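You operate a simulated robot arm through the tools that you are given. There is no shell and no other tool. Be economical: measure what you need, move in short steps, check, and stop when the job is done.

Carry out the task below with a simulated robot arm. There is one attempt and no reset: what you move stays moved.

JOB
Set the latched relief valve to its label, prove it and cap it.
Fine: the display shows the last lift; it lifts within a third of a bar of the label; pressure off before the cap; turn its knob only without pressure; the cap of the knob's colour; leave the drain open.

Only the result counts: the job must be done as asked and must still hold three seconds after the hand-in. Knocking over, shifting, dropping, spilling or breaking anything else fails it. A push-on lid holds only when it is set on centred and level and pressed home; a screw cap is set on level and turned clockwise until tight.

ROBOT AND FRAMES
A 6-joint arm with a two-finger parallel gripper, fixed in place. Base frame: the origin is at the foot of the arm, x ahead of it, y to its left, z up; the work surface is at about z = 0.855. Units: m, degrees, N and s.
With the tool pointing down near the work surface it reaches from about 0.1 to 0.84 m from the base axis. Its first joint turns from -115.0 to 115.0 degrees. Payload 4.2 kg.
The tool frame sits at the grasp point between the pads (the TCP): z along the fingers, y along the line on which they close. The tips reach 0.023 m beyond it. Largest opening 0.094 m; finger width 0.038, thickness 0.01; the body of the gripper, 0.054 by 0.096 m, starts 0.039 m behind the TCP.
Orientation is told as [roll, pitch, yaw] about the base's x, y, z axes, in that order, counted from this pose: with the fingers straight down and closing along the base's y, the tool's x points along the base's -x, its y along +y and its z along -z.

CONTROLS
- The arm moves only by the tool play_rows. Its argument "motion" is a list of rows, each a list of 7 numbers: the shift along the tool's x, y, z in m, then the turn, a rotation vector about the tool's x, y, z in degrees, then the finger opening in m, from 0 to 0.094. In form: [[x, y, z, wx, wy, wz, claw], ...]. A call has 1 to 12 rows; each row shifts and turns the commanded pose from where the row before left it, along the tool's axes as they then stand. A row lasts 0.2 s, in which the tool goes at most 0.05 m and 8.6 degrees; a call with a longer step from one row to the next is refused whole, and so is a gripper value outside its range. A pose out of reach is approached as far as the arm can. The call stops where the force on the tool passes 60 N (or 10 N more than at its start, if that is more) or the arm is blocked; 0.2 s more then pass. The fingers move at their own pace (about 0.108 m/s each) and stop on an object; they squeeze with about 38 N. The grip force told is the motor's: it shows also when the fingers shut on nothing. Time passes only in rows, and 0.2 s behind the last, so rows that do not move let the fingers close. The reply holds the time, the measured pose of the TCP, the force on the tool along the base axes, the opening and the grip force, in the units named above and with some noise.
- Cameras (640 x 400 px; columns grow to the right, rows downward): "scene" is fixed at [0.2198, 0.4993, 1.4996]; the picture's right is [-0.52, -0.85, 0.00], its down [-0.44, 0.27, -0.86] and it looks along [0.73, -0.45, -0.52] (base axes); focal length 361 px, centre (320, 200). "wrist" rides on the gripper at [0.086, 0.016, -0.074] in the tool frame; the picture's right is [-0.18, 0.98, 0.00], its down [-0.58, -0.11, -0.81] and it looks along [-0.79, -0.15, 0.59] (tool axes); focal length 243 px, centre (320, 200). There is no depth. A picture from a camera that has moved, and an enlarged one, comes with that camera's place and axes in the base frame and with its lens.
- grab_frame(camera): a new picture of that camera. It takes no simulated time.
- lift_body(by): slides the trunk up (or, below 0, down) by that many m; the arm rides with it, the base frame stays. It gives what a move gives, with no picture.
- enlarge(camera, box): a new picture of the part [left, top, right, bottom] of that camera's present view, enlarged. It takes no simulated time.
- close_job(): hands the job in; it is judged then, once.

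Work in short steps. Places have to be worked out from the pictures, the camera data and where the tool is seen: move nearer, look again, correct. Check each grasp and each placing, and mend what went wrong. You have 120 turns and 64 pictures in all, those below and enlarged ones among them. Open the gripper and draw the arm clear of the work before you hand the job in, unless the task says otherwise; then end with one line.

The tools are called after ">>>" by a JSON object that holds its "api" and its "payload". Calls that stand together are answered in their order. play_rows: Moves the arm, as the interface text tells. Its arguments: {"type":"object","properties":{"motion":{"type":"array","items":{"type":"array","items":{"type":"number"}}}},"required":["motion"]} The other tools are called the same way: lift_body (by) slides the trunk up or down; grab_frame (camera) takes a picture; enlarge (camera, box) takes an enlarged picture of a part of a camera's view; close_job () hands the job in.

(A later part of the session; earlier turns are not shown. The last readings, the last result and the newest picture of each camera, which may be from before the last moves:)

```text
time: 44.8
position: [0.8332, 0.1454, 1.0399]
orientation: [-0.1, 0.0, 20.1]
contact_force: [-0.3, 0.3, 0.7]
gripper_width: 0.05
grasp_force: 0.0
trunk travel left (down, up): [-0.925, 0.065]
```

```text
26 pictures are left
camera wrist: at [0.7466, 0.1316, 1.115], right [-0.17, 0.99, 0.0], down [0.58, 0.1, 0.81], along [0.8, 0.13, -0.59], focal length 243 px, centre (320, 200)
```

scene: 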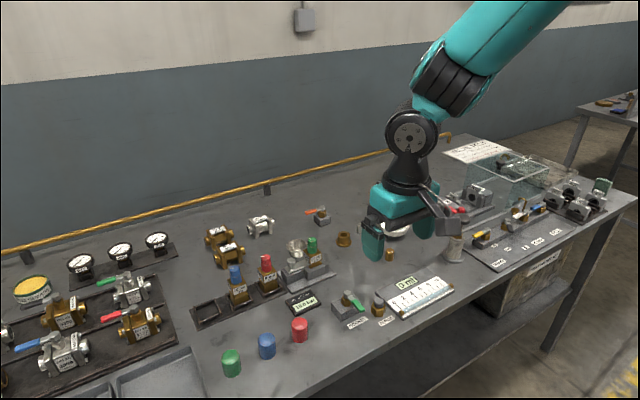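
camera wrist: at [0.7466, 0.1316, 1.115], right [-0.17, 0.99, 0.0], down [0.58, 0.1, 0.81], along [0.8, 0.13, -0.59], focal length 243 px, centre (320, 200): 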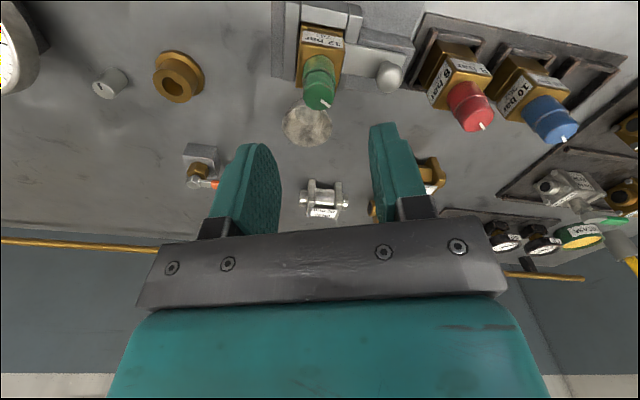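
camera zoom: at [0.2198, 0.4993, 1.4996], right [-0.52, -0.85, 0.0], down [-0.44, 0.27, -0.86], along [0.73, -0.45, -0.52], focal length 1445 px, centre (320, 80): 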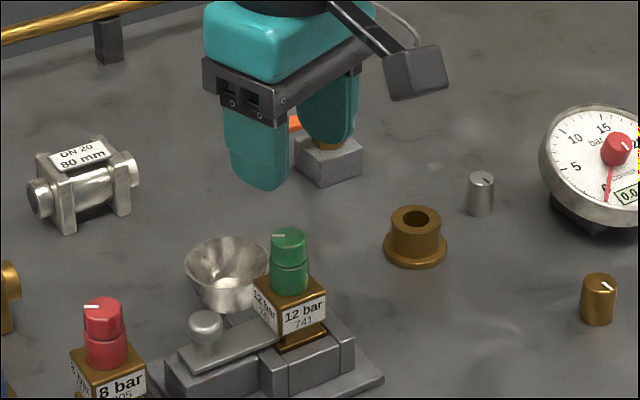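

Consistent at (0.837, 0.1445, 0.96). I lower around the knob and close.

>>> {"api": "play_rows", "payload": {"motion": [[-0.0034, -0.0023, 0.03, 0, 0, 0, 0.05], [0, 0, 0.03, 0, 0, 0, 0.05], [0, 0, 0.024, 0, 0, 0, 0.05], [0, 0, 0, 0, 0, 0, 0.05]]}}

>>> {"api": "enlarge", "payload": {"camera": "scene", "box": [270, 190, 370, 280]}}

```text
time: 45.8
position: [0.8193, 0.1379, 0.9613]
orientation: [-0.1, -0.1, 20.2]
contact_force: [0.0, -0.4, -0.5]
gripper_width: 0.0502
grasp_force: 0.1
out of reach, approached as far as the arm can: row 1, 2, 3
trunk travel left (down, up): [-0.925, 0.065]
```

```text
4.44 times, centred on (320, 235) of scene
camera zoom: at [0.2198, 0.4993, 1.4996], right [-0.52, -0.85, 0.0], down [-0.44, 0.27, -0.86], along [0.73, -0.45, -0.52], focal length 1606 px, centre (320, 44)
```

zoom: 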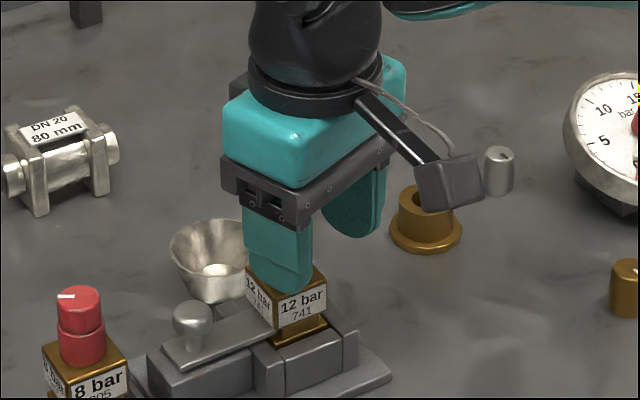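

Out of reach at this height; the reach grows higher up, so I'll raise the tool and lower the trunk by 0.12 m.

>>> {"api": "play_rows", "payload": {"motion": [[0, 0, -0.05, 0, 0, 0, 0.05], [0, 0, -0.05, 0, 0, 0, 0.05], [0, 0, -0.05, 0, 0, 0, 0.05], [0, 0, -0.04, 0, 0, 0, 0.05], [0, 0, 0, 0, 0, 0, 0.05]]}}

>>> {"api": "lift_body", "payload": {"by": -0.12}}

```text
time: 47.0
position: [0.84, 0.1467, 1.1468]
orientation: [-0.5, 0.0, 20.2]
contact_force: [0.1, -0.3, 0.7]
gripper_width: 0.0498
grasp_force: 0.0
out of reach, approached as far as the arm can: row 1, 2, 3
trunk travel left (down, up): [-0.925, 0.065]
```

```text
time: 48.5
position: [0.84, 0.1475, 1.027]
orientation: [-0.4, 0.1, 20.3]
contact_force: [-0.7, 0.0, -0.4]
gripper_width: 0.0499
grasp_force: 0.0
trunk travel left (down, up): [-0.805, 0.185]
```

Now correct 3 mm and lower onto the knob.

>>> {"api": "play_rows", "payload": {"motion": [[0.0039, -0.0018, 0.02, 0, 0, 0, 0.05], [0, 0, 0.025, 0, 0, 0, 0.05], [0, 0, 0.025, 0, 0, 0, 0.05], [0, 0, 0, 0, 0, 0, 0.05]]}}

>>> {"api": "grab_frame", "payload": {"camera": "wrist"}}

```text
time: 49.5
position: [0.8418, 0.1453, 0.9542]
orientation: [-0.5, 0.0, 20.2]
contact_force: [0.2, 0.1, -0.7]
gripper_width: 0.0501
grasp_force: 0.1
out of reach, approached as far as the arm can: row 1
trunk travel left (down, up): [-0.805, 0.185]
```

```text
24 pictures are left
camera wrist: at [0.7553, 0.1308, 1.0296], right [-0.17, 0.99, -0.01], down [0.58, 0.1, 0.81], along [0.8, 0.13, -0.59], focal length 243 px, centre (320, 200)
```

wrist: 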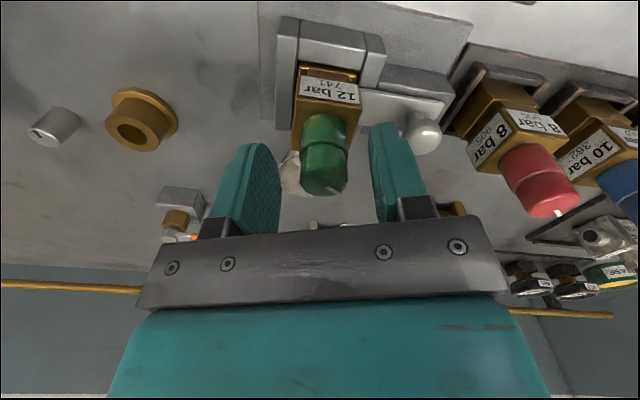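

The knob is centred between the pads. I close, then turn clockwise (yaw decreasing) by 40°.

>>> {"api": "play_rows", "payload": {"motion": [[0, 0, 0, 0, 0, 0, 0.005], [0, 0, 0, 0, 0, 0, 0.005], [0, 0, 0, 0, 0, 0, 0.005]]}}

```text
time: 50.3
position: [0.8415, 0.1446, 0.9551]
orientation: [-0.6, 0.0, 20.2]
contact_force: [-0.1, 3.4, 1.0]
gripper_width: 0.0238
grasp_force: 38.0
trunk travel left (down, up): [-0.805, 0.185]
```

Gripped at 24 mm with little side force. Turning 5 × 8° clockwise.

>>> {"api": "play_rows", "payload": {"motion": [[0, 0, 0, 0, 0, 8, 0.005], [0, 0, 0, 0, 0, 8, 0.005], [0, 0, 0, 0, 0, 8, 0.005], [0, 0, 0, 0, 0, 8, 0.005], [0, 0, 0, 0, 0, 8, 0.005], [0, 0, 0, 0, 0, 0, 0.005]]}}

```text
time: 51.7
position: [0.8424, 0.1438, 0.9568]
orientation: [-0.4, -0.2, -20.0]
contact_force: [2.2, 1.8, -1.6]
gripper_width: 0.0237
grasp_force: 38.1
trunk travel left (down, up): [-0.805, 0.185]
```

Turned 40.2°. I release, rise and compare the knob's mark.

>>> {"api": "play_rows", "payload": {"motion": [[0, 0, 0, 0, 0, 0, 0.05], [0, 0, 0, 0, 0, 0, 0.05], [0, 0, -0.03, 0, 0, 0, 0.05], [0, 0, -0.04, 0, 0, 0, 0.05], [0, 0, -0.05, 0, 0, 0, 0.05], [0, 0, -0.04, 0, 0, 0, 0.05]]}}

>>> {"api": "enlarge", "payload": {"camera": "scene", "box": [270, 220, 350, 280]}}

```text
time: 53.1
position: [0.8389, 0.1499, 1.1138]
orientation: [-0.2, -0.1, -19.8]
contact_force: [0.5, 0.1, -0.5]
gripper_width: 0.05
grasp_force: 0.0
trunk travel left (down, up): [-0.805, 0.185]
```

```text
6.67 times, centred on (310, 250) of scene
camera zoom: at [0.2198, 0.4993, 1.4996], right [-0.52, -0.85, 0.0], down [-0.44, 0.27, -0.86], along [0.73, -0.45, -0.52], focal length 2408 px, centre (387, -133)
```

zoom: 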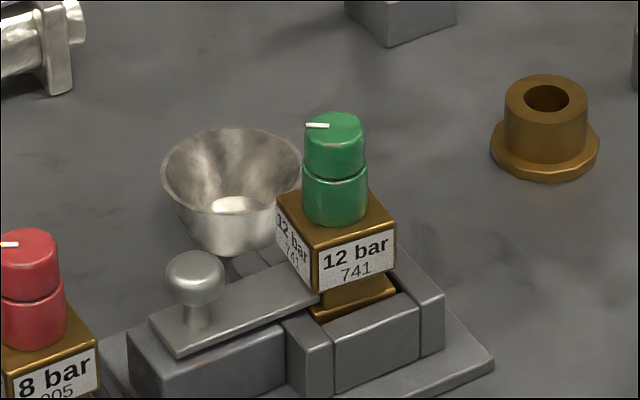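

The mark has not moved: the pads probably held the slightly wider lower collar. I turn back to +20° and regrip higher, on the upper part only.

>>> {"api": "play_rows", "payload": {"motion": [[0, 0, 0.03, 0, 0, -8, 0.05], [0, 0, 0.03, 0, 0, -8, 0.05], [0, 0, 0.03, 0, 0, -8, 0.05], [0, 0, 0.0, 0, 0, -8, 0.05], [0, 0, 0.0, 0, 0, -8, 0.05], [0, 0, 0, 0, 0, 0, 0.05]]}}

```text
time: 54.5
position: [0.8408, 0.1467, 1.0258]
orientation: [-0.5, 0.1, 20.2]
contact_force: [-0.3, 0.2, 0.0]
gripper_width: 0.05
grasp_force: 0.0
trunk travel left (down, up): [-0.805, 0.185]
```

>>> {"api": "play_rows", "payload": {"motion": [[0.0007, -0.0019, 0.028, 0, 0, 0, 0.05], [0, 0, 0.028, 0, 0, 0, 0.05], [0, 0, 0, 0, 0, 0, 0.05], [0, 0, 0, 0, 0, 0, 0.005], [0, 0, 0, 0, 0, 0, 0.005], [0, 0, 0, 0, 0, 0, 0.005]]}}

```text
time: 55.9
position: [0.843, 0.1431, 0.9717]
orientation: [-0.4, 0.1, 20.2]
contact_force: [-1.6, 4.4, 2.2]
gripper_width: 0.0216
grasp_force: 38.4
trunk travel left (down, up): [-0.805, 0.185]
```

Width is now 21.6 mm, so it's the upper part only. Turning 40° clockwise.

>>> {"api": "play_rows", "payload": {"motion": [[0, 0, 0, 0, 0, 8, 0.005], [0, 0, 0, 0, 0, 8, 0.005], [0, 0, 0, 0, 0, 8, 0.005], [0, 0, 0, 0, 0, 8, 0.005], [0, 0, 0, 0, 0, 8, 0.005], [0, 0, 0, 0, 0, 0, 0.005]]}}

>>> {"api": "play_rows", "payload": {"motion": [[0, 0, 0, 0, 0, 0, 0.05], [0, 0, 0, 0, 0, 0, 0.05], [0, 0, -0.03, 0, 0, 0, 0.05], [0, 0, -0.04, 0, 0, 0, 0.05], [0, 0, -0.05, 0, 0, 0, 0.05], [0, 0, -0.02, 0, 0, 0, 0.05]]}}

>>> {"api": "enlarge", "payload": {"camera": "scene", "box": [270, 220, 350, 280]}}

```text
time: 57.3
position: [0.8427, 0.1445, 0.9715]
orientation: [-0.4, -0.3, -19.9]
contact_force: [2.0, -0.7, 6.1]
gripper_width: 0.0213
grasp_force: 37.9
trunk travel left (down, up): [-0.805, 0.185]
```

```text
time: 58.7
position: [0.841, 0.1442, 1.1134]
orientation: [-0.3, -0.2, -19.8]
contact_force: [0.7, 0.0, -0.4]
gripper_width: 0.05
grasp_force: 0.0
trunk travel left (down, up): [-0.805, 0.185]
```

```text
6.67 times, centred on (310, 250) of scene
camera zoom: at [0.2198, 0.4993, 1.4996], right [-0.52, -0.85, 0.0], down [-0.44, 0.27, -0.86], along [0.73, -0.45, -0.52], focal length 2408 px, centre (387, -133)
```

zoom: 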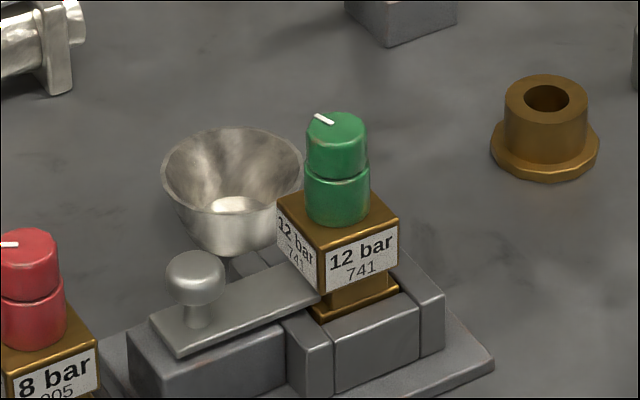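

The mark moved clockwise now. To prove it I must shut the drain and pump: I go back toward the drain lever and look at it.

>>> {"api": "play_rows", "payload": {"motion": [[0.02, 0, 0, 0, 0, -7, 0.03], [0, 0, 0, 0, 0, -7, 0.03], [0, 0, 0, 0, 0, -6, 0.03], [0, 0, 0, 0, 0, 0, 0.03]]}}

>>> {"api": "play_rows", "payload": {"motion": [[0.022, -0.0436, 0, 0, 0, 0, 0.03], [0.022, -0.0436, 0, 0, 0, 0, 0.03], [0.022, -0.0436, 0, 0, 0, 0, 0.03], [0.022, -0.0436, 0, 0, 0, 0, 0.03], [0.022, -0.0436, 0, 0, 0, 0, 0.03], [0.022, -0.0436, 0, 0, 0, 0, 0.03], [0.022, -0.0436, 0, 0, 0, 0, 0.03], [0.022, -0.0436, 0, 0, 0, 0, 0.03], [0.022, -0.0436, 0, 0, 0, 0, 0.03], [0.022, -0.0436, 0, 0, 0, 0, 0.03], [0.022, -0.0436, 0, 0, 0, 0, 0.03], [0, 0, 0, 0, 0, 0, 0.03]]}}

>>> {"api": "grab_frame", "payload": {"camera": "wrist"}}

```text
time: 59.7
position: [0.8228, 0.1509, 1.1108]
orientation: [-0.4, -0.1, 0.4]
contact_force: [0.0, 0.2, 0.5]
gripper_width: 0.0298
grasp_force: 0.0
trunk travel left (down, up): [-0.805, 0.185]
```

```text
time: 62.3
position: [0.5798, -0.3281, 1.1119]
orientation: [-0.5, -0.2, 0.2]
contact_force: [0.4, -0.6, 0.1]
gripper_width: 0.0299
grasp_force: 0.1
trunk travel left (down, up): [-0.805, 0.185]
```

```text
21 pictures are left
camera wrist: at [0.494, -0.3107, 1.1867], right [0.18, 0.98, -0.01], down [0.58, -0.1, 0.81], along [0.79, -0.15, -0.59], focal length 243 px, centre (320, 200)
```

wrist: 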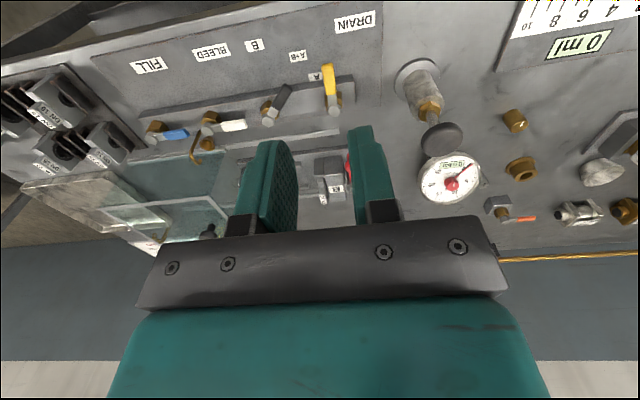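

The lever points straight to -x (pivot (0.678,-0.329), end x=0.624). I grip it at x=0.633 with only a 30 mm opening, keeping clear of the selector handle.

>>> {"api": "play_rows", "payload": {"motion": [[-0.027, -0.0005, 0.04, 0, 0, 0, 0.03], [-0.026, -0.0005, 0.04, 0, 0, 0, 0.03], [0, 0, 0.05, 0, 0, 0, 0.03], [0, 0, 0.04, 0, 0, 0, 0.03], [0, 0, 0.023, 0, 0, 0, 0.03], [0, 0, 0, 0, 0, 0, 0.03], [0, 0, 0, 0, 0, 0, 0.0], [0, 0, 0, 0, 0, 0, 0.0]]}}

```text
time: 64.1
position: [0.6357, -0.3294, 0.9184]
orientation: [-0.5, -0.1, 0.2]
contact_force: [1.2, 0.0, -4.9]
gripper_width: 0.0134
grasp_force: 44.7
trunk travel left (down, up): [-0.805, 0.185]
```

Gripped. Turn it clockwise 49° about its pivot, then release and rise.

>>> {"api": "play_rows", "payload": {"motion": [[-0.0004, 0.0062, 0, 0, 0, 8.2, 0], [-0.0004, 0.0062, 0, 0, 0, 8.2, 0], [-0.0004, 0.0062, 0, 0, 0, 8.2, 0], [-0.0004, 0.0062, 0, 0, 0, 8.2, 0], [-0.0004, 0.0062, 0, 0, 0, 8.2, 0], [-0.0004, 0.0062, 0, 0, 0, 8.2, 0], [0, 0, 0, 0, 0, 0, 0.035], [0, 0, 0, 0, 0, 0, 0.035], [0, 0, -0.04, 0, 0, 0, 0.035], [0, 0, -0.05, 0, 0, 0, 0.035], [0, 0, -0.05, 0, 0, 0, 0.035]]}}

>>> {"api": "enlarge", "payload": {"camera": "scene", "box": [410, 190, 530, 270]}}

```text
time: 66.5
position: [0.651, -0.2948, 1.0597]
orientation: [-0.2, -0.4, -49.0]
contact_force: [0.4, -0.7, -0.1]
gripper_width: 0.0349
grasp_force: 0.1
trunk travel left (down, up): [-0.805, 0.185]
```

```text
5.00 times, centred on (470, 230) of scene
camera zoom: at [0.2198, 0.4993, 1.4996], right [-0.52, -0.85, 0.0], down [-0.44, 0.27, -0.86], along [0.73, -0.45, -0.52], focal length 1806 px, centre (-430, 50)
```

zoom: 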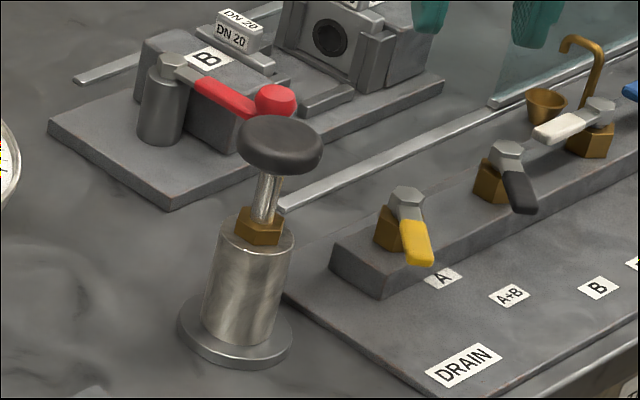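

Lever is now halfway. I return to yaw 0 with closed fingers and push it the rest of the way towards +x.

>>> {"api": "play_rows", "payload": {"motion": [[0, 0, -0.02, 0, 0, -8.2, 0], [0, 0, 0, 0, 0, -8.2, 0], [0, 0, 0, 0, 0, -8.2, 0], [0, 0, 0, 0, 0, -8.2, 0], [0, 0, 0, 0, 0, -8.2, 0], [0, 0, 0, 0, 0, -8, 0], [0.043, -0.015, 0, 0, 0, 0, 0], [0, 0, 0.05, 0, 0, 0, 0], [0, 0, 0.05, 0, 0, 0, 0], [0, 0, 0.04, 0, 0, 0, 0], [0, 0, 0.022, 0, 0, 0, 0]]}}

>>> {"api": "play_rows", "payload": {"motion": [[-0.01, 0, 0, 0, 0, 0, 0], [-0.01, 0, 0, 0, 0, 0, 0], [-0.01, 0.002, 0, 0, 0, 0, 0], [-0.002, 0.012, 0, 0, 0, 0, 0], [-0.007, 0, 0, 0, 0, 0, 0], [-0.007, 0, 0, 0, 0, 0, 0], [0, 0, 0, 0, 0, 0, 0]]}}

>>> {"api": "enlarge", "payload": {"camera": "scene", "box": [410, 190, 530, 270]}}

```text
time: 68.9
position: [0.6091, -0.3119, 0.9176]
orientation: [-0.6, -0.2, 0.0]
contact_force: [0.1, -0.2, 1.1]
gripper_width: 0.0
grasp_force: 38.4
trunk travel left (down, up): [-0.805, 0.185]
```

```text
time: 70.5
position: [0.6545, -0.2998, 0.9177]
orientation: [-0.5, 0.0, 0.0]
contact_force: [-1.4, 0.8, 0.5]
gripper_width: 0.0001
grasp_force: 38.0
trunk travel left (down, up): [-0.805, 0.185]
```

```text
5.00 times, centred on (470, 230) of scene
camera zoom: at [0.2198, 0.4993, 1.4996], right [-0.52, -0.85, 0.0], down [-0.44, 0.27, -0.86], along [0.73, -0.45, -0.52], focal length 1806 px, centre (-430, 50)
```

zoom: 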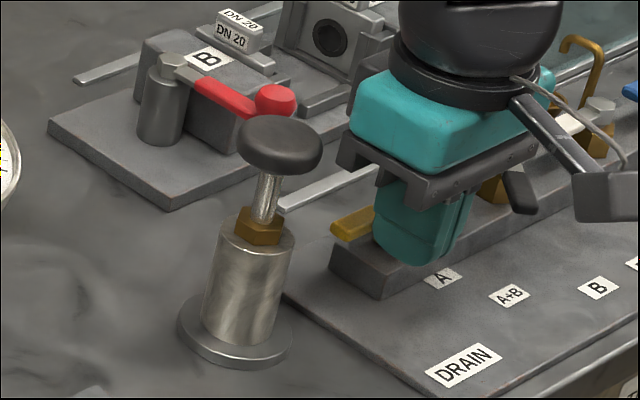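

The lever is about along +y again. A little more push until it resists, then back off, rise and go over the pump knob.

>>> {"api": "play_rows", "payload": {"motion": [[-0.003, 0, 0, 0, 0, 0, 0], [-0.003, 0, 0, 0, 0, 0, 0], [0, 0, 0, 0, 0, 0, 0]]}}

>>> {"api": "play_rows", "payload": {"motion": [[0.006, 0, 0, 0, 0, 0, 0], [0, 0, -0.05, 0, 0, 0, 0], [0, 0, -0.05, 0, 0, 0, 0], [0, 0, -0.05, 0, 0, 0, 0.094], [-0.01, 0.042, 0, 0, 0, 0, 0.094], [-0.018, 0.042, 0, 0, 0, 0, 0.094], [0, 0, 0, 0, 0, 0, 0.094]]}}

>>> {"api": "enlarge", "payload": {"camera": "scene", "box": [390, 170, 530, 270]}}

```text
time: 71.3
position: [0.6556, -0.2993, 0.9182]
orientation: [-0.5, 0.5, -0.2]
contact_force: [-43.3, -3.3, 13.1]
gripper_width: 0.0
grasp_force: 38.2
trunk travel left (down, up): [-0.805, 0.185]
```

```text
time: 72.9
position: [0.6822, -0.2136, 1.071]
orientation: [-0.6, 0.0, 0.0]
contact_force: [0.0, -0.6, 0.0]
gripper_width: 0.0938
grasp_force: 0.1
trunk travel left (down, up): [-0.805, 0.185]
```

```text
4.00 times, centred on (460, 220) of scene
camera zoom: at [0.2198, 0.4993, 1.4996], right [-0.52, -0.85, 0.0], down [-0.44, 0.27, -0.86], along [0.73, -0.45, -0.52], focal length 1445 px, centre (-240, 120)
```

zoom: 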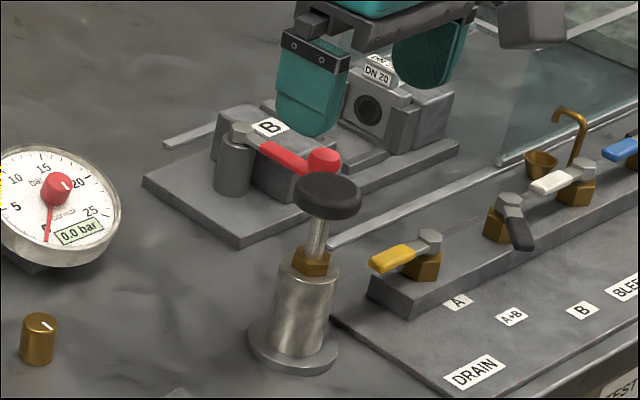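

Drain shut against its stop. Grip the pump knob and start stroking.

>>> {"api": "play_rows", "payload": {"motion": [[0, -0.002, 0.03, 0, 0, 0, 0.094], [0, 0, 0.03, 0, 0, 0, 0.094], [0, 0, 0.027, 0, 0, 0, 0.094], [0, 0, 0, 0, 0, 0, 0.02], [0, 0, 0, 0, 0, 0, 0.02], [0, 0, 0, 0, 0, 0, 0.02], [0, 0, 0.01, 0, 0, 0, 0.02], [0, 0, 0.01, 0, 0, 0, 0.02], [0, 0, 0.01, 0, 0, 0, 0.02], [0, 0, 0, 0, 0, 0, 0.02]]}}

>>> {"api": "play_rows", "payload": {"motion": [[0, 0, -0.01, 0, 0, 0, 0.02], [0, 0, -0.011, 0, 0, 0, 0.02], [0, 0, -0.011, 0, 0, 0, 0.02], [0, 0, 0, 0, 0, 0, 0.02], [0, 0, 0.01, 0, 0, 0, 0.02], [0, 0, 0.011, 0, 0, 0, 0.02], [0, 0, 0.011, 0, 0, 0, 0.02], [0, 0, 0, 0, 0, 0, 0.02]]}}

>>> {"api": "enlarge", "payload": {"camera": "scene", "box": [280, 190, 440, 310]}}

```text
time: 75.1
position: [0.6805, -0.2142, 0.9525]
orientation: [-0.5, -0.2, 0.0]
contact_force: [0.1, 19.9, 8.2]
gripper_width: 0.0409
grasp_force: 45.0
trunk travel left (down, up): [-0.805, 0.185]
```

```text
time: 76.9
position: [0.681, -0.2147, 0.9511]
orientation: [-0.4, 0.1, 0.2]
contact_force: [-19.3, 30.7, 14.2]
gripper_width: 0.0406
grasp_force: 44.7
trunk travel left (down, up): [-0.805, 0.185]
```

```text
3.33 times, centred on (360, 250) of scene
camera zoom: at [0.2198, 0.4993, 1.4996], right [-0.52, -0.85, 0.0], down [-0.44, 0.27, -0.86], along [0.73, -0.45, -0.52], focal length 1204 px, centre (187, 33)
```

zoom: 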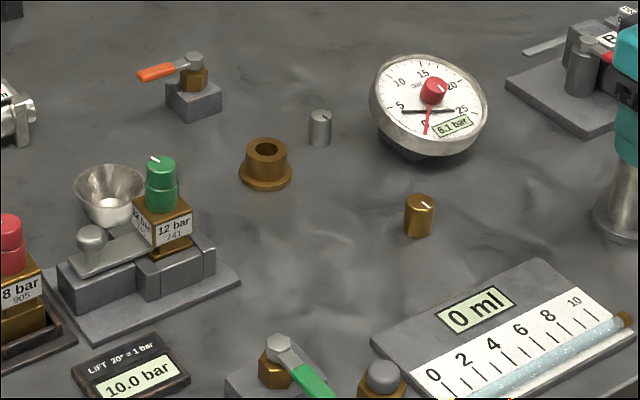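

6.1 bar. Two more strokes with a slight side correction.

>>> {"api": "play_rows", "payload": {"motion": [[-0.002, 0.002, -0.01, 0, 0, 0, 0.02], [0, 0, -0.011, 0, 0, 0, 0.02], [0, 0, -0.011, 0, 0, 0, 0.02], [0, 0, 0, 0, 0, 0, 0.02], [0, 0, 0.01, 0, 0, 0, 0.02], [0, 0, 0.01, 0, 0, 0, 0.02], [0, 0, 0.012, 0, 0, 0, 0.02], [0, 0, 0, 0, 0, 0, 0.02]]}}

>>> {"api": "play_rows", "payload": {"motion": [[0, 0, -0.01, 0, 0, 0, 0.02], [0, 0, -0.011, 0, 0, 0, 0.02], [0, 0, -0.011, 0, 0, 0, 0.02], [0, 0, 0, 0, 0, 0, 0.02], [0, 0, 0.01, 0, 0, 0, 0.02], [0, 0, 0.01, 0, 0, 0, 0.02], [0, 0, 0.012, 0, 0, 0, 0.02], [0, 0, 0, 0, 0, 0, 0.02]]}}

>>> {"api": "enlarge", "payload": {"camera": "scene", "box": [280, 190, 440, 310]}}

```text
time: 78.7
position: [0.6807, -0.2146, 0.9518]
orientation: [-0.5, 0.1, -0.2]
contact_force: [-27.9, 1.2, 12.0]
gripper_width: 0.041
grasp_force: 44.7
trunk travel left (down, up): [-0.805, 0.185]
```

```text
time: 80.5
position: [0.6814, -0.2154, 0.9517]
orientation: [-0.4, 0.1, 0.1]
contact_force: [-26.8, 7.9, 8.8]
gripper_width: 0.041
grasp_force: 45.3
trunk travel left (down, up): [-0.805, 0.185]
```

```text
3.33 times, centred on (360, 250) of scene
camera zoom: at [0.2198, 0.4993, 1.4996], right [-0.52, -0.85, 0.0], down [-0.44, 0.27, -0.86], along [0.73, -0.45, -0.52], focal length 1204 px, centre (187, 33)
```

zoom: 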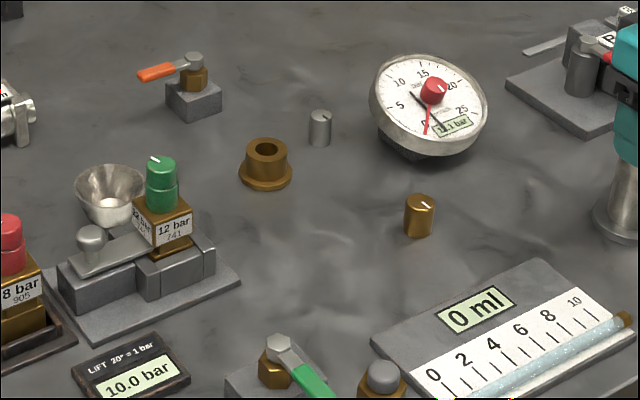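

About 12.1 bar with no lift yet. One more stroke.

>>> {"api": "play_rows", "payload": {"motion": [[0.002, 0, -0.01, 0, 0, 0, 0.02], [0, 0, -0.011, 0, 0, 0, 0.02], [0, 0, -0.011, 0, 0, 0, 0.02], [0, 0, 0, 0, 0, 0, 0.02], [0, 0, 0.01, 0, 0, 0, 0.02], [0, 0, 0.005, 0, 0, 0, 0.02], [0, 0, 0, 0, 0, 0, 0.02]]}}

>>> {"api": "enlarge", "payload": {"camera": "scene", "box": [280, 190, 440, 310]}}

```text
time: 82.1
position: [0.6825, -0.2154, 0.9696]
orientation: [-0.5, -0.1, -0.1]
contact_force: [-5.1, 3.6, 4.4]
gripper_width: 0.0406
grasp_force: 44.9
trunk travel left (down, up): [-0.805, 0.185]
```

```text
3.33 times, centred on (360, 250) of scene
camera zoom: at [0.2198, 0.4993, 1.4996], right [-0.52, -0.85, 0.0], down [-0.44, 0.27, -0.86], along [0.73, -0.45, -0.52], focal length 1204 px, centre (187, 33)
```

zoom: 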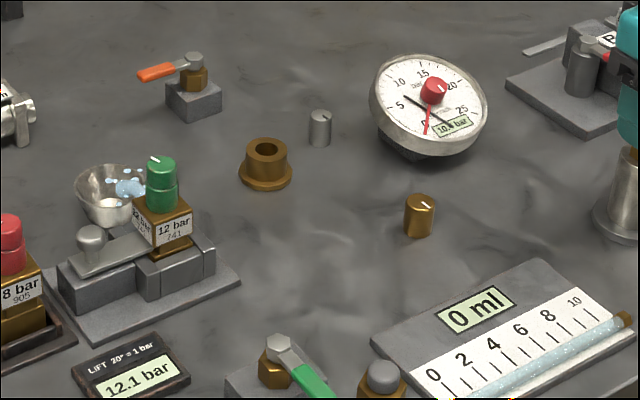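

Lifted at 12.1 bar on the display, within tolerance. Now pressure off: release the pump knob, and push the drain lever open with closed fingers from its +x side.

>>> {"api": "play_rows", "payload": {"motion": [[0, 0, -0.014, 0, 0, 0, 0.02], [0, 0, 0, 0, 0, 0, 0.094], [0, 0, 0, 0, 0, 0, 0.094], [0, 0, 0, 0, 0, 0, 0.094], [0, 0, -0.045, 0, 0, 0, 0.094], [0, 0, -0.045, 0, 0, 0, 0.094], [-0.015, -0.0425, 0, 0, 0, 0, 0], [-0.015, -0.0425, 0, 0, 0, 0, 0], [0, 0, 0, 0, 0, 0, 0], [0, 0, 0, 0, 0, 0, 0]]}}

```text
time: 84.3
position: [0.7106, -0.2997, 1.0726]
orientation: [-0.5, -0.1, 0.0]
contact_force: [-0.7, -0.2, 0.1]
gripper_width: 0.0
grasp_force: 38.5
trunk travel left (down, up): [-0.805, 0.185]
```

>>> {"api": "play_rows", "payload": {"motion": [[-0.003, 0, 0.05, 0, 0, 0, 0], [0, 0, 0.05, 0, 0, 0, 0], [0, 0, 0.05, 0, 0, 0, 0], [0, 0, 0.004, 0, 0, 0, 0]]}}

>>> {"api": "play_rows", "payload": {"motion": [[0.01, 0, 0, 0, 0, 0, 0], [0.01, 0.001, 0, 0, 0, 0, 0], [0.011, 0.002, 0, 0, 0, 0, 0], [0.011, 0.001, 0, 0, 0, 0, 0], [0.011, 0, 0, 0, 0, 0, 0], [0.011, -0.004, 0, 0, 0, 0, 0], [0.008, -0.006, 0, 0, 0, 0, 0], [0.003, -0.006, 0, 0, 0, 0, 0], [0, 0, 0, 0, 0, 0, 0]]}}

>>> {"api": "enlarge", "payload": {"camera": "scene", "box": [370, 170, 530, 270]}}

```text
time: 85.3
position: [0.7136, -0.3017, 0.9184]
orientation: [-0.5, 0.0, 0.0]
contact_force: [0.2, -0.2, -0.1]
gripper_width: 0.0001
grasp_force: 37.8
trunk travel left (down, up): [-0.805, 0.185]
```

```text
time: 87.3
position: [0.639, -0.3132, 0.9189]
orientation: [-0.5, -0.1, 0.0]
contact_force: [0.3, 0.5, -1.0]
gripper_width: 0.0
grasp_force: 37.8
trunk travel left (down, up): [-0.805, 0.185]
```

```text
4.00 times, centred on (450, 220) of scene
camera zoom: at [0.2198, 0.4993, 1.4996], right [-0.52, -0.85, 0.0], down [-0.44, 0.27, -0.86], along [0.73, -0.45, -0.52], focal length 1445 px, centre (-200, 120)
```

zoom: 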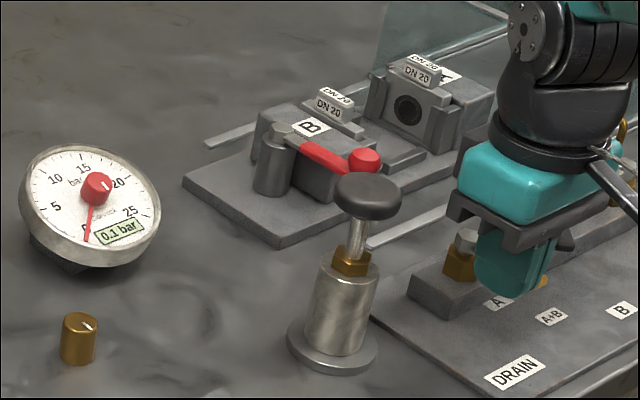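

Pressure 0.1 and falling. A last nudge, then rise and travel to the green cap at about (0.676, 0.417).

>>> {"api": "play_rows", "payload": {"motion": [[0, -0.004, 0, 0, 0, 0, 0], [0, 0.006, 0, 0, 0, 0, 0], [0, 0, -0.05, 0, 0, 0, 0], [0, 0, -0.05, 0, 0, 0, 0], [0, 0, -0.05, 0, 0, 0, 0], [0, 0, -0.03, 0, 0, 0, 0], [0.0, 0.048, 0, 0, 0, 0, 0.094], [0.0, 0.048, 0, 0, 0, 0, 0.094], [0.0, 0.048, 0, 0, 0, 0, 0.094]]}}

>>> {"api": "play_rows", "payload": {"motion": [[0.005, 0.049, 0, 0, 0, 0, 0.094], [0.005, 0.049, 0, 0, 0, 0, 0.094], [0.005, 0.049, 0, 0, 0, 0, 0.094], [0.005, 0.049, 0, 0, 0, 0, 0.094], [0.005, 0.049, 0, 0, 0, 0, 0.094], [0.005, 0.049, 0, 0, 0, 0, 0.094], [0.005, 0.049, 0, 0, 0, 0, 0.094], [0.005, 0.049, 0, 0, 0, 0, 0.094], [0.005, 0.049, 0, 0, 0, 0, 0.094], [0.005, 0.049, 0, 0, 0, 0, 0.094], [0.005, 0.049, 0, 0, 0, 0, 0.094], [0.005, 0.049, 0, 0, 0, 0, 0.094]]}}

>>> {"api": "grab_frame", "payload": {"camera": "wrist"}}

>>> {"api": "grab_frame", "payload": {"camera": "scene"}}

```text
time: 89.3
position: [0.6369, -0.1656, 1.0942]
orientation: [-0.5, -0.2, -0.1]
contact_force: [-0.1, -0.1, 0.1]
gripper_width: 0.0937
grasp_force: 0.0
trunk travel left (down, up): [-0.805, 0.185]
```

```text
time: 91.9
position: [0.576, 0.4239, 1.089]
orientation: [-0.6, 0.0, -0.2]
contact_force: [-0.3, -1.2, 0.4]
gripper_width: 0.0938
grasp_force: 0.1
trunk travel left (down, up): [-0.805, 0.185]
```

```text
13 pictures are left
camera wrist: at [0.4904, 0.4428, 1.1634], right [0.19, 0.98, -0.01], down [0.58, -0.1, 0.81], along [0.79, -0.15, -0.59], focal length 243 px, centre (320, 200)
```

wrist: 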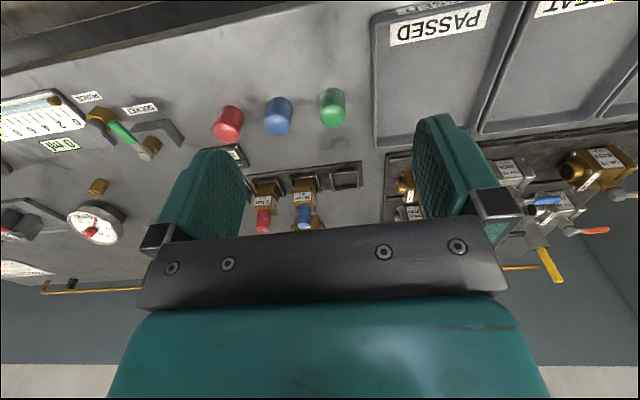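

```text
12 pictures are left
```

scene: 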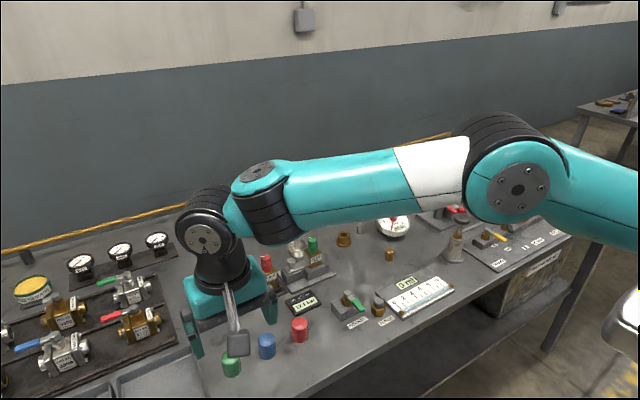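

The green cap stands at (0.675, 0.420), z 0.855–0.90, 0.034 wide. I level the tool, go above it and descend partly with a 55 mm opening, then check.

>>> {"api": "play_rows", "payload": {"motion": [[-0.033, -0.001, 0.02, -0.5, 0, 0, 0.055], [-0.033, -0.001, 0.02, 0, 0, 0, 0.055], [-0.033, -0.002, 0.02, 0, 0, 0, 0.055], [0, 0, 0.045, 0, 0, 0, 0.055], [0, 0, 0.03, 0, 0, 0, 0.055], [0, 0, 0, 0, 0, 0, 0.055]]}}

>>> {"api": "grab_frame", "payload": {"camera": "wrist"}}

```text
time: 93.3
position: [0.6601, 0.401, 0.9575]
orientation: [0.0, -0.3, 0.0]
contact_force: [-0.5, -0.2, -1.0]
gripper_width: 0.055
grasp_force: 0.2
out of reach, approached as far as the arm can: row 2, 3, 4
trunk travel left (down, up): [-0.805, 0.185]
```

```text
11 pictures are left
camera wrist: at [0.5735, 0.4181, 1.0329], right [0.18, 0.98, 0.0], down [0.58, -0.11, 0.81], along [0.79, -0.15, -0.59], focal length 243 px, centre (320, 200)
```

wrist: 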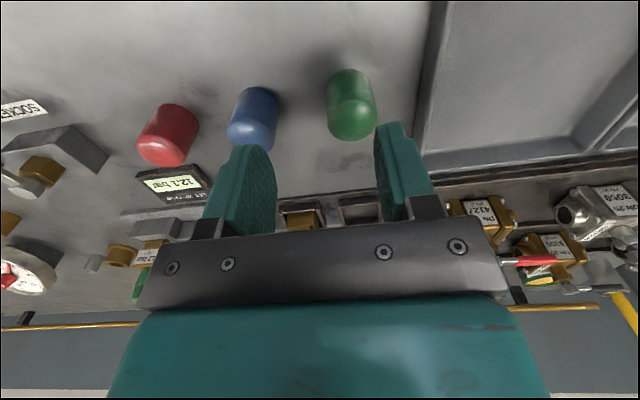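

The cap confirms at (0.676, 0.420), but the arm stopped short at (0.660, 0.401). I try the correction as a small step.

>>> {"api": "play_rows", "payload": {"motion": [[0, 0, 0, 0, 0, 0, 0.055], [0, 0, 0, 0, 0, 0, 0.055]]}}

```text
time: 93.9
position: [0.6598, 0.402, 0.9578]
orientation: [0.0, -0.1, 0.0]
contact_force: [-1.2, -0.1, 1.2]
gripper_width: 0.0551
grasp_force: 0.1
trunk travel left (down, up): [-0.805, 0.185]
```

>>> {"api": "play_rows", "payload": {"motion": [[-0.008, 0.009, 0, 0, 0, 0, 0.055], [-0.008, 0.009, 0, 0, 0, 0, 0.055], [0, 0, 0, 0, 0, 0, 0.055]]}}

```text
time: 94.7
position: [0.6607, 0.4008, 0.9584]
orientation: [0.0, -0.2, 0.0]
contact_force: [0.1, 0.6, 0.8]
gripper_width: 0.0549
grasp_force: 0.1
out of reach, approached as far as the arm can: row 1, 2
trunk travel left (down, up): [-0.805, 0.185]
```

The stop looks radial at r≈0.772, unlike at the valve; perhaps it is a wrist limit. I try with the tool yawed +24°.

>>> {"api": "play_rows", "payload": {"motion": [[0, 0, 0, 0, 0, -8, 0.055], [0, 0, 0, 0, 0, -8, 0.055], [0, 0, 0, 0, 0, -8, 0.055], [-0.002, 0, 0, 0, 0, 0, 0.055], [0, 0, 0, 0, 0, 0, 0.055]]}}

```text
time: 95.9
position: [0.6601, 0.4005, 0.9582]
orientation: [0.1, -0.1, 24.0]
contact_force: [-0.4, -0.8, -0.9]
gripper_width: 0.055
grasp_force: 0.1
trunk travel left (down, up): [-0.805, 0.185]
```

>>> {"api": "play_rows", "payload": {"motion": [[-0.0111, 0.0054, 0, 0, 0, 0, 0.055], [-0.0111, 0.0054, 0, 0, 0, 0, 0.055], [0, 0, 0, 0, 0, 0, 0.055]]}}

```text
time: 96.7
position: [0.6607, 0.3999, 0.9579]
orientation: [0.1, -0.1, 23.9]
contact_force: [-0.2, -0.2, 0.2]
gripper_width: 0.055
grasp_force: 0.0
out of reach, approached as far as the arm can: row 1, 2
trunk travel left (down, up): [-0.805, 0.185]
```

Same stop, so it is tied to the trunk height here. I put the trunk back up 0.12 m (tool rises with it) and retry.

>>> {"api": "lift_body", "payload": {"by": 0.12}}

>>> {"api": "play_rows", "payload": {"motion": [[-0.0111, 0.0054, 0.02, 0, 0, 0, 0.055], [-0.0111, 0.0054, 0.03, 0, 0, 0, 0.055], [0, 0, 0.03, 0, 0, 0, 0.055], [0, 0, 0.03, 0, 0, 0, 0.055], [0, 0, 0, 0, 0, 0, 0.055]]}}

```text
time: 98.2
position: [0.6604, 0.399, 1.0785]
orientation: [0.1, -0.1, 24.1]
contact_force: [0.0, -0.5, 0.1]
gripper_width: 0.055
grasp_force: 0.1
trunk travel left (down, up): [-0.925, 0.065]
```

```text
time: 99.4
position: [0.6448, 0.3833, 0.9776]
orientation: [0.0, -0.1, 24.0]
contact_force: [0.9, 0.8, 0.0]
gripper_width: 0.0551
grasp_force: 0.0
out of reach, approached as far as the arm can: row 1, 2, 3, 4
trunk travel left (down, up): [-0.925, 0.065]
```

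The boundary here is nearer than at the valve, so I'll tilt the tool outward about its closing axis (≈15°) to gain reach; the same tilt will be kept at the valve so the cap stays level. First back off and up to a clean pose, with the trunk down again.

>>> {"api": "play_rows", "payload": {"motion": [[0.03, 0, -0.05, 0, 0, 0, 0.055], [0.03, 0, -0.05, 0, 0, 0, 0.055], [0.03, 0, -0.05, 0, 0, 0, 0.055], [0.02, 0, -0.03, 0, 0, 0, 0.055], [0, 0, 0, 0, 0, 0, 0.055]]}}

>>> {"api": "lift_body", "payload": {"by": -0.14}}

```text
refused: row 1 steps farther than a row can; nothing moved
```

```text
time: 100.4
position: [0.6486, 0.3902, 0.917]
orientation: [0.5, -1.2, 23.8]
contact_force: [-3.5, -2.4, 25.4]
gripper_width: 0.0555
grasp_force: 0.6
trunk travel left (down, up): [-0.848, 0.142]
stopped: the force on the tool passed its limit (the readings are from after the stop); the commanded pose is now the measured one
```

The upward move was refused (too long a row) and the trunk drop pressed a finger on a cap top; it stopped at once. I rise straight up and look.

>>> {"api": "play_rows", "payload": {"motion": [[0, 0, -0.02, 0, 0, 0, 0.055], [0, 0, -0.04, 0, 0, 0, 0.055], [0, 0, -0.04, 0, 0, 0, 0.055], [0.02, 0, -0.04, 0, 0, 0, 0.055], [0, 0, 0, 0, 0, 0, 0.055]]}}

>>> {"api": "enlarge", "payload": {"camera": "scene", "box": [200, 240, 360, 380]}}

```text
time: 101.6
position: [0.6288, 0.3786, 1.0525]
orientation: [0.3, -0.9, 24.0]
contact_force: [0.3, -1.1, 0.2]
gripper_width: 0.0549
grasp_force: 0.1
trunk travel left (down, up): [-0.848, 0.142]
```

```text
2.86 times, centred on (280, 310) of scene
camera zoom: at [0.2198, 0.4993, 1.4996], right [-0.52, -0.85, 0.0], down [-0.44, 0.27, -0.86], along [0.73, -0.45, -0.52], focal length 1032 px, centre (434, -114)
```

zoom: 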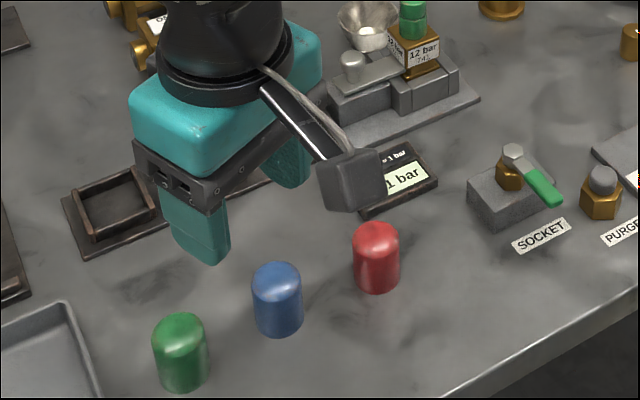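

All caps stand as before. I lower the trunk a bit more, tilt the tool 15° outward, and go over the green cap.

>>> {"api": "lift_body", "payload": {"by": -0.06}}

>>> {"api": "play_rows", "payload": {"motion": [[0, 0, 0, 0.3, -7, 0, 0.055], [0, 0, 0, 0, -7.1, 0, 0.055], [-0.0285, 0.0095, 0.0077, 0, 0, 0, 0.055], [-0.0285, 0.0095, 0.0077, 0, 0, 0, 0.055], [0, 0, 0, 0, 0, 0, 0.055]]}}

>>> {"api": "grab_frame", "payload": {"camera": "wrist"}}

```text
time: 102.6
position: [0.6288, 0.3794, 0.9918]
orientation: [0.4, -0.9, 24.0]
contact_force: [-0.7, 0.0, 0.1]
gripper_width: 0.055
grasp_force: 0.0
trunk travel left (down, up): [-0.788, 0.202]
```

```text
time: 103.8
position: [0.676, 0.4196, 0.9903]
orientation: [0.0, -15.0, 23.9]
contact_force: [-0.3, 0.3, 1.0]
gripper_width: 0.0554
grasp_force: 0.0
trunk travel left (down, up): [-0.788, 0.202]
```

```text
9 pictures are left
camera wrist: at [0.5755, 0.3928, 1.0406], right [-0.24, 0.97, 0.05], down [0.37, 0.04, 0.93], along [0.9, 0.24, -0.37], focal length 243 px, centre (320, 200)
```

wrist: 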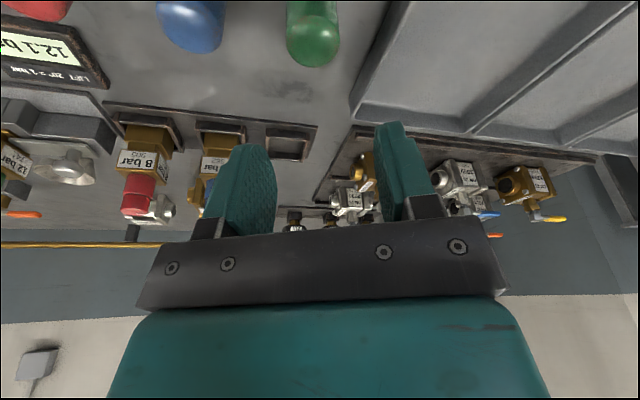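

Cap is right where predicted. Descend vertically to z≈0.893 and close on it.

>>> {"api": "play_rows", "payload": {"motion": [[0.00834, 0, 0.0311, 0, 0, 0, 0.055], [0.00834, 0, 0.0311, 0, 0, 0, 0.055], [0.00834, 0, 0.0311, 0, 0, 0, 0.055], [0, 0, 0, 0, 0, 0, 0.055]]}}

>>> {"api": "play_rows", "payload": {"motion": [[0, 0, 0, 0, 0, 0, 0.02], [0, 0, 0, 0, 0, 0, 0.02], [0, 0, 0, 0, 0, 0, 0.02]]}}

```text
time: 104.8
position: [0.6777, 0.4202, 0.8939]
orientation: [0.0, -15.0, 24.0]
contact_force: [0.6, 0.5, 0.5]
gripper_width: 0.055
grasp_force: 0.1
trunk travel left (down, up): [-0.788, 0.202]
```

```text
time: 105.6
position: [0.6768, 0.4206, 0.8932]
orientation: [0.0, -15.0, 23.9]
contact_force: [0.0, 1.4, -0.4]
gripper_width: 0.0345
grasp_force: 38.0
trunk travel left (down, up): [-0.788, 0.202]
```

Cap held at 34.5 mm. Lift it straight up and carry it over the valve.

>>> {"api": "play_rows", "payload": {"motion": [[-0.0109, 0, -0.0406, 0, 0, 0, 0.02], [-0.0109, 0, -0.0406, 0, 0, 0, 0.02], [-0.0109, 0, -0.0406, 0, 0, 0, 0.02], [-0.0109, 0, -0.0406, 0, 0, 0, 0.02], [0, 0, 0, 0, 0, 0, 0.02]]}}

>>> {"api": "play_rows", "payload": {"motion": [[-0.0047, -0.0453, 0.0013, 0, 0, 0, 0.02], [-0.0047, -0.0453, 0.0013, 0, 0, 0, 0.02], [-0.0047, -0.0453, 0.0013, 0, 0, 0, 0.02], [-0.0047, -0.0453, 0.0013, 0, 0, 0, 0.02], [-0.0047, -0.0453, 0.0013, 0, 0, 0, 0.02], [-0.0047, -0.0453, 0.0013, 0, 0, 0, 0.02], [-0.0047, -0.0453, 0.0013, 0, 0, 0, 0.02], [0, 0, 0, 0, 0, 0, 0.02]]}}

>>> {"api": "enlarge", "payload": {"camera": "scene", "box": [260, 170, 380, 280]}}

```text
time: 106.8
position: [0.6787, 0.4192, 1.06]
orientation: [0.0, -15.0, 24.0]
contact_force: [0.2, -0.5, 0.5]
gripper_width: 0.0201
grasp_force: 0.2
trunk travel left (down, up): [-0.788, 0.202]
```

```text
time: 108.6
position: [0.8346, 0.1435, 1.0591]
orientation: [0.0, -15.0, 23.9]
contact_force: [0.4, 0.1, 0.8]
gripper_width: 0.02
grasp_force: 0.1
trunk travel left (down, up): [-0.788, 0.202]
```

```text
3.64 times, centred on (320, 225) of scene
camera zoom: at [0.2198, 0.4993, 1.4996], right [-0.52, -0.85, 0.0], down [-0.44, 0.27, -0.86], along [0.73, -0.45, -0.52], focal length 1314 px, centre (320, 109)
```

zoom: 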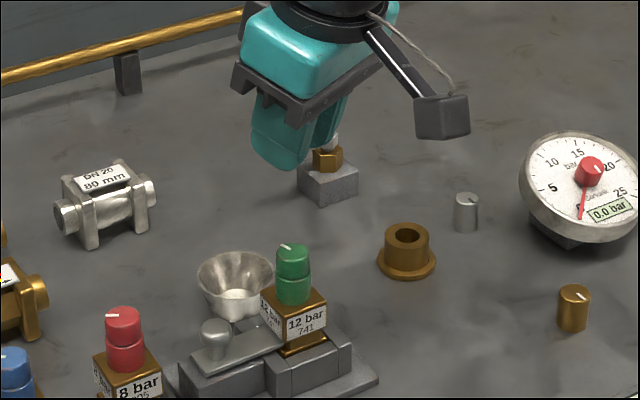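

The cap slipped out (opening 20 mm). I check where it is.

>>> {"api": "enlarge", "payload": {"camera": "scene", "box": [180, 270, 320, 390]}}

```text
3.33 times, centred on (250, 330) of scene
camera zoom: at [0.2198, 0.4993, 1.4996], right [-0.52, -0.85, 0.0], down [-0.44, 0.27, -0.86], along [0.73, -0.45, -0.52], focal length 1204 px, centre (553, -233)
```

zoom: 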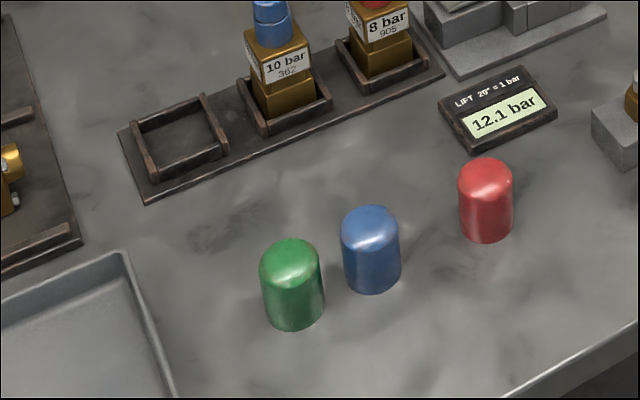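

The green cap is still upright, now at about (0.680, 0.398), closer to the blue one. I gripped too near its dome. I go back with the fingers open, yaw 60° (closing clear of the blue cap), and will grip lower.

>>> {"api": "play_rows", "payload": {"motion": [[0.0052, 0.0422, -0.0014, 0, 0, 0, 0.05], [0.0052, 0.0422, -0.0014, 0, 0, 0, 0.05], [0.0052, 0.0422, -0.0014, 0, 0, 0, 0.05], [0.0052, 0.0422, -0.0014, 0, 0, 0, 0.05], [0.0052, 0.0422, -0.0014, 0, 0, 0, 0.05], [0.0052, 0.0422, -0.0014, 0, 0, 0, 0.05], [0.0052, 0.0422, -0.0014, 0, 0, 0, 0.05], [0, 0, 0, -1.865, 0, -6.955, 0.05], [0, 0, 0, -1.865, 0, -6.955, 0.05], [0, 0, 0, -1.865, 0, -6.955, 0.05], [0, 0, 0, -1.865, 0, -6.955, 0.05], [0, 0, 0, -1.865, 0, -6.955, 0.05]]}}

>>> {"api": "lift_body", "payload": {"by": -0.06}}

>>> {"api": "enlarge", "payload": {"camera": "wrist", "box": [180, 0, 460, 200]}}

```text
time: 111.2
position: [0.6805, 0.4004, 1.0622]
orientation: [0.0, -15.0, 60.0]
contact_force: [0.5, 0.9, 0.6]
gripper_width: 0.0501
grasp_force: 0.1
trunk travel left (down, up): [-0.788, 0.202]
```

```text
time: 112.2
position: [0.681, 0.3995, 1.0029]
orientation: [0.0, -15.0, 60.0]
contact_force: [1.1, -0.4, 0.5]
gripper_width: 0.0501
grasp_force: 0.0
trunk travel left (down, up): [-0.728, 0.262]
```

```text
2.00 times, centred on (320, 100) of wrist
camera zoom: at [0.6162, 0.3201, 1.0531], right [-0.76, 0.65, 0.05], down [0.27, 0.25, 0.93], along [0.59, 0.72, -0.37], focal length 485 px, centre (320, 400)
```

zoom: 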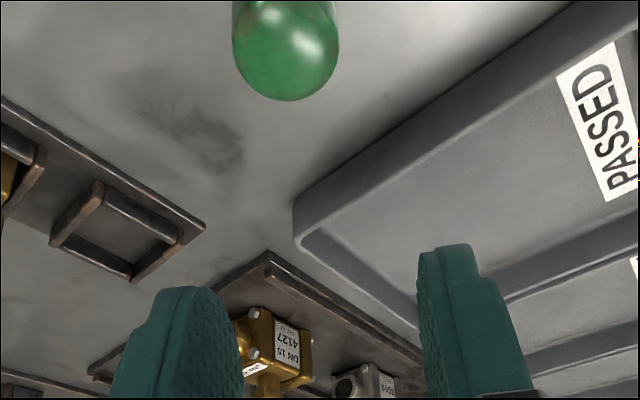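

Wrist view puts the cap at about (0.684, 0.399). I descend vertically to z≈0.885 and close there.

>>> {"api": "play_rows", "payload": {"motion": [[0.0092, -0.0029, 0.038, 0, 0, 0, 0.05], [0.0102, 0, 0.038, 0, 0, 0, 0.05], [0.0102, 0, 0.038, 0, 0, 0, 0.05], [0, 0, 0, 0, 0, 0, 0.05]]}}

>>> {"api": "play_rows", "payload": {"motion": [[0, 0, 0, 0, 0, 0, 0.0], [0, 0, 0, 0, 0, 0, 0.0], [0, 0, 0, 0, 0, 0, 0.0], [0, 0, 0, 0, 0, 0, 0.0]]}}

>>> {"api": "play_rows", "payload": {"motion": [[-0.0026, 0, -0.0097, 0, 0, 0, 0.0], [-0.0026, 0, -0.0097, 0, 0, 0, 0.0], [0, 0, 0, 0, 0, 0, 0.0]]}}

```text
time: 113.2
position: [0.6842, 0.4033, 0.8847]
orientation: [0.0, -15.0, 59.9]
contact_force: [1.3, -0.9, -0.5]
gripper_width: 0.0501
grasp_force: 0.1
trunk travel left (down, up): [-0.728, 0.262]
```

```text
time: 114.2
position: [0.6834, 0.4038, 0.8856]
orientation: [0.1, -14.9, 60.1]
contact_force: [-0.4, 0.3, 0.4]
gripper_width: 0.0342
grasp_force: 38.5
trunk travel left (down, up): [-0.728, 0.262]
```

```text
time: 115.0
position: [0.6841, 0.4017, 0.9047]
orientation: [0.0, -15.0, 60.0]
contact_force: [0.6, 0.3, -0.6]
gripper_width: 0.034
grasp_force: 37.9
trunk travel left (down, up): [-0.728, 0.262]
```

Still held (34 mm). Lift on gently.

>>> {"api": "play_rows", "payload": {"motion": [[-0.0052, 0, -0.0193, 0, 0, 0, 0.0], [-0.0052, 0, -0.0193, 0, 0, 0, 0.0], [-0.0052, 0, -0.0193, 0, 0, 0, 0.0], [-0.0052, 0, -0.0193, 0, 0, 0, 0.0], [-0.0052, 0, -0.0193, 0, 0, 0, 0.0], [-0.0052, 0, -0.0193, 0, 0, 0, 0.0], [-0.0052, 0, -0.0193, 0, 0, 0, 0.0], [0, 0, 0, 0, 0, 0, 0.0]]}}

>>> {"api": "grab_frame", "payload": {"camera": "wrist"}}

```text
time: 116.8
position: [0.6845, 0.3997, 1.0458]
orientation: [0.0, -14.9, 60.0]
contact_force: [0.0, -1.5, -0.1]
gripper_width: 0.034
grasp_force: 38.0
trunk travel left (down, up): [-0.728, 0.262]
```

```text
5 pictures are left
camera wrist: at [0.6196, 0.3193, 1.097], right [-0.76, 0.65, 0.05], down [0.27, 0.25, 0.93], along [0.59, 0.72, -0.37], focal length 243 px, centre (320, 200)
```

wrist: 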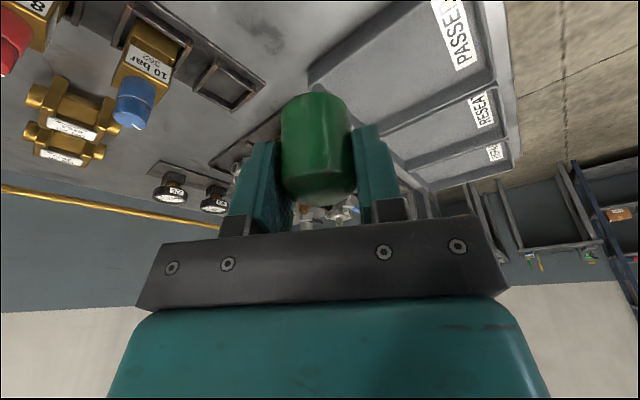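

The cap hangs upright in the grip, about 5 mm toward the camera from the TCP. Now carry it gently over the knob, aiming the cap axis at (0.840, 0.1437).

>>> {"api": "play_rows", "payload": {"motion": [[0.01337, -0.02627, -0.00358, 0, 0, 0, 0], [0.01337, -0.02627, -0.00358, 0, 0, 0, 0], [0.01337, -0.02627, -0.00358, 0, 0, 0, 0], [0.01337, -0.02627, -0.00358, 0, 0, 0, 0], [0.01337, -0.02627, -0.00358, 0, 0, 0, 0], [0.01337, -0.02627, -0.00358, 0, 0, 0, 0], [0.01337, -0.02627, -0.00358, 0, 0, 0, 0], [0.01337, -0.02627, -0.00358, 0, 0, 0, 0], [0.01337, -0.02627, -0.00358, 0, 0, 0, 0], [0.01337, -0.02627, -0.00358, 0, 0, 0, 0], [0, 0, 0, 0, 0, 0, 0]]}}

```text
time: 119.2
position: [0.8419, 0.1469, 1.0444]
orientation: [0.0, -15.0, 60.0]
contact_force: [0.5, 0.2, 0.4]
gripper_width: 0.0338
grasp_force: 38.0
trunk travel left (down, up): [-0.728, 0.262]
```

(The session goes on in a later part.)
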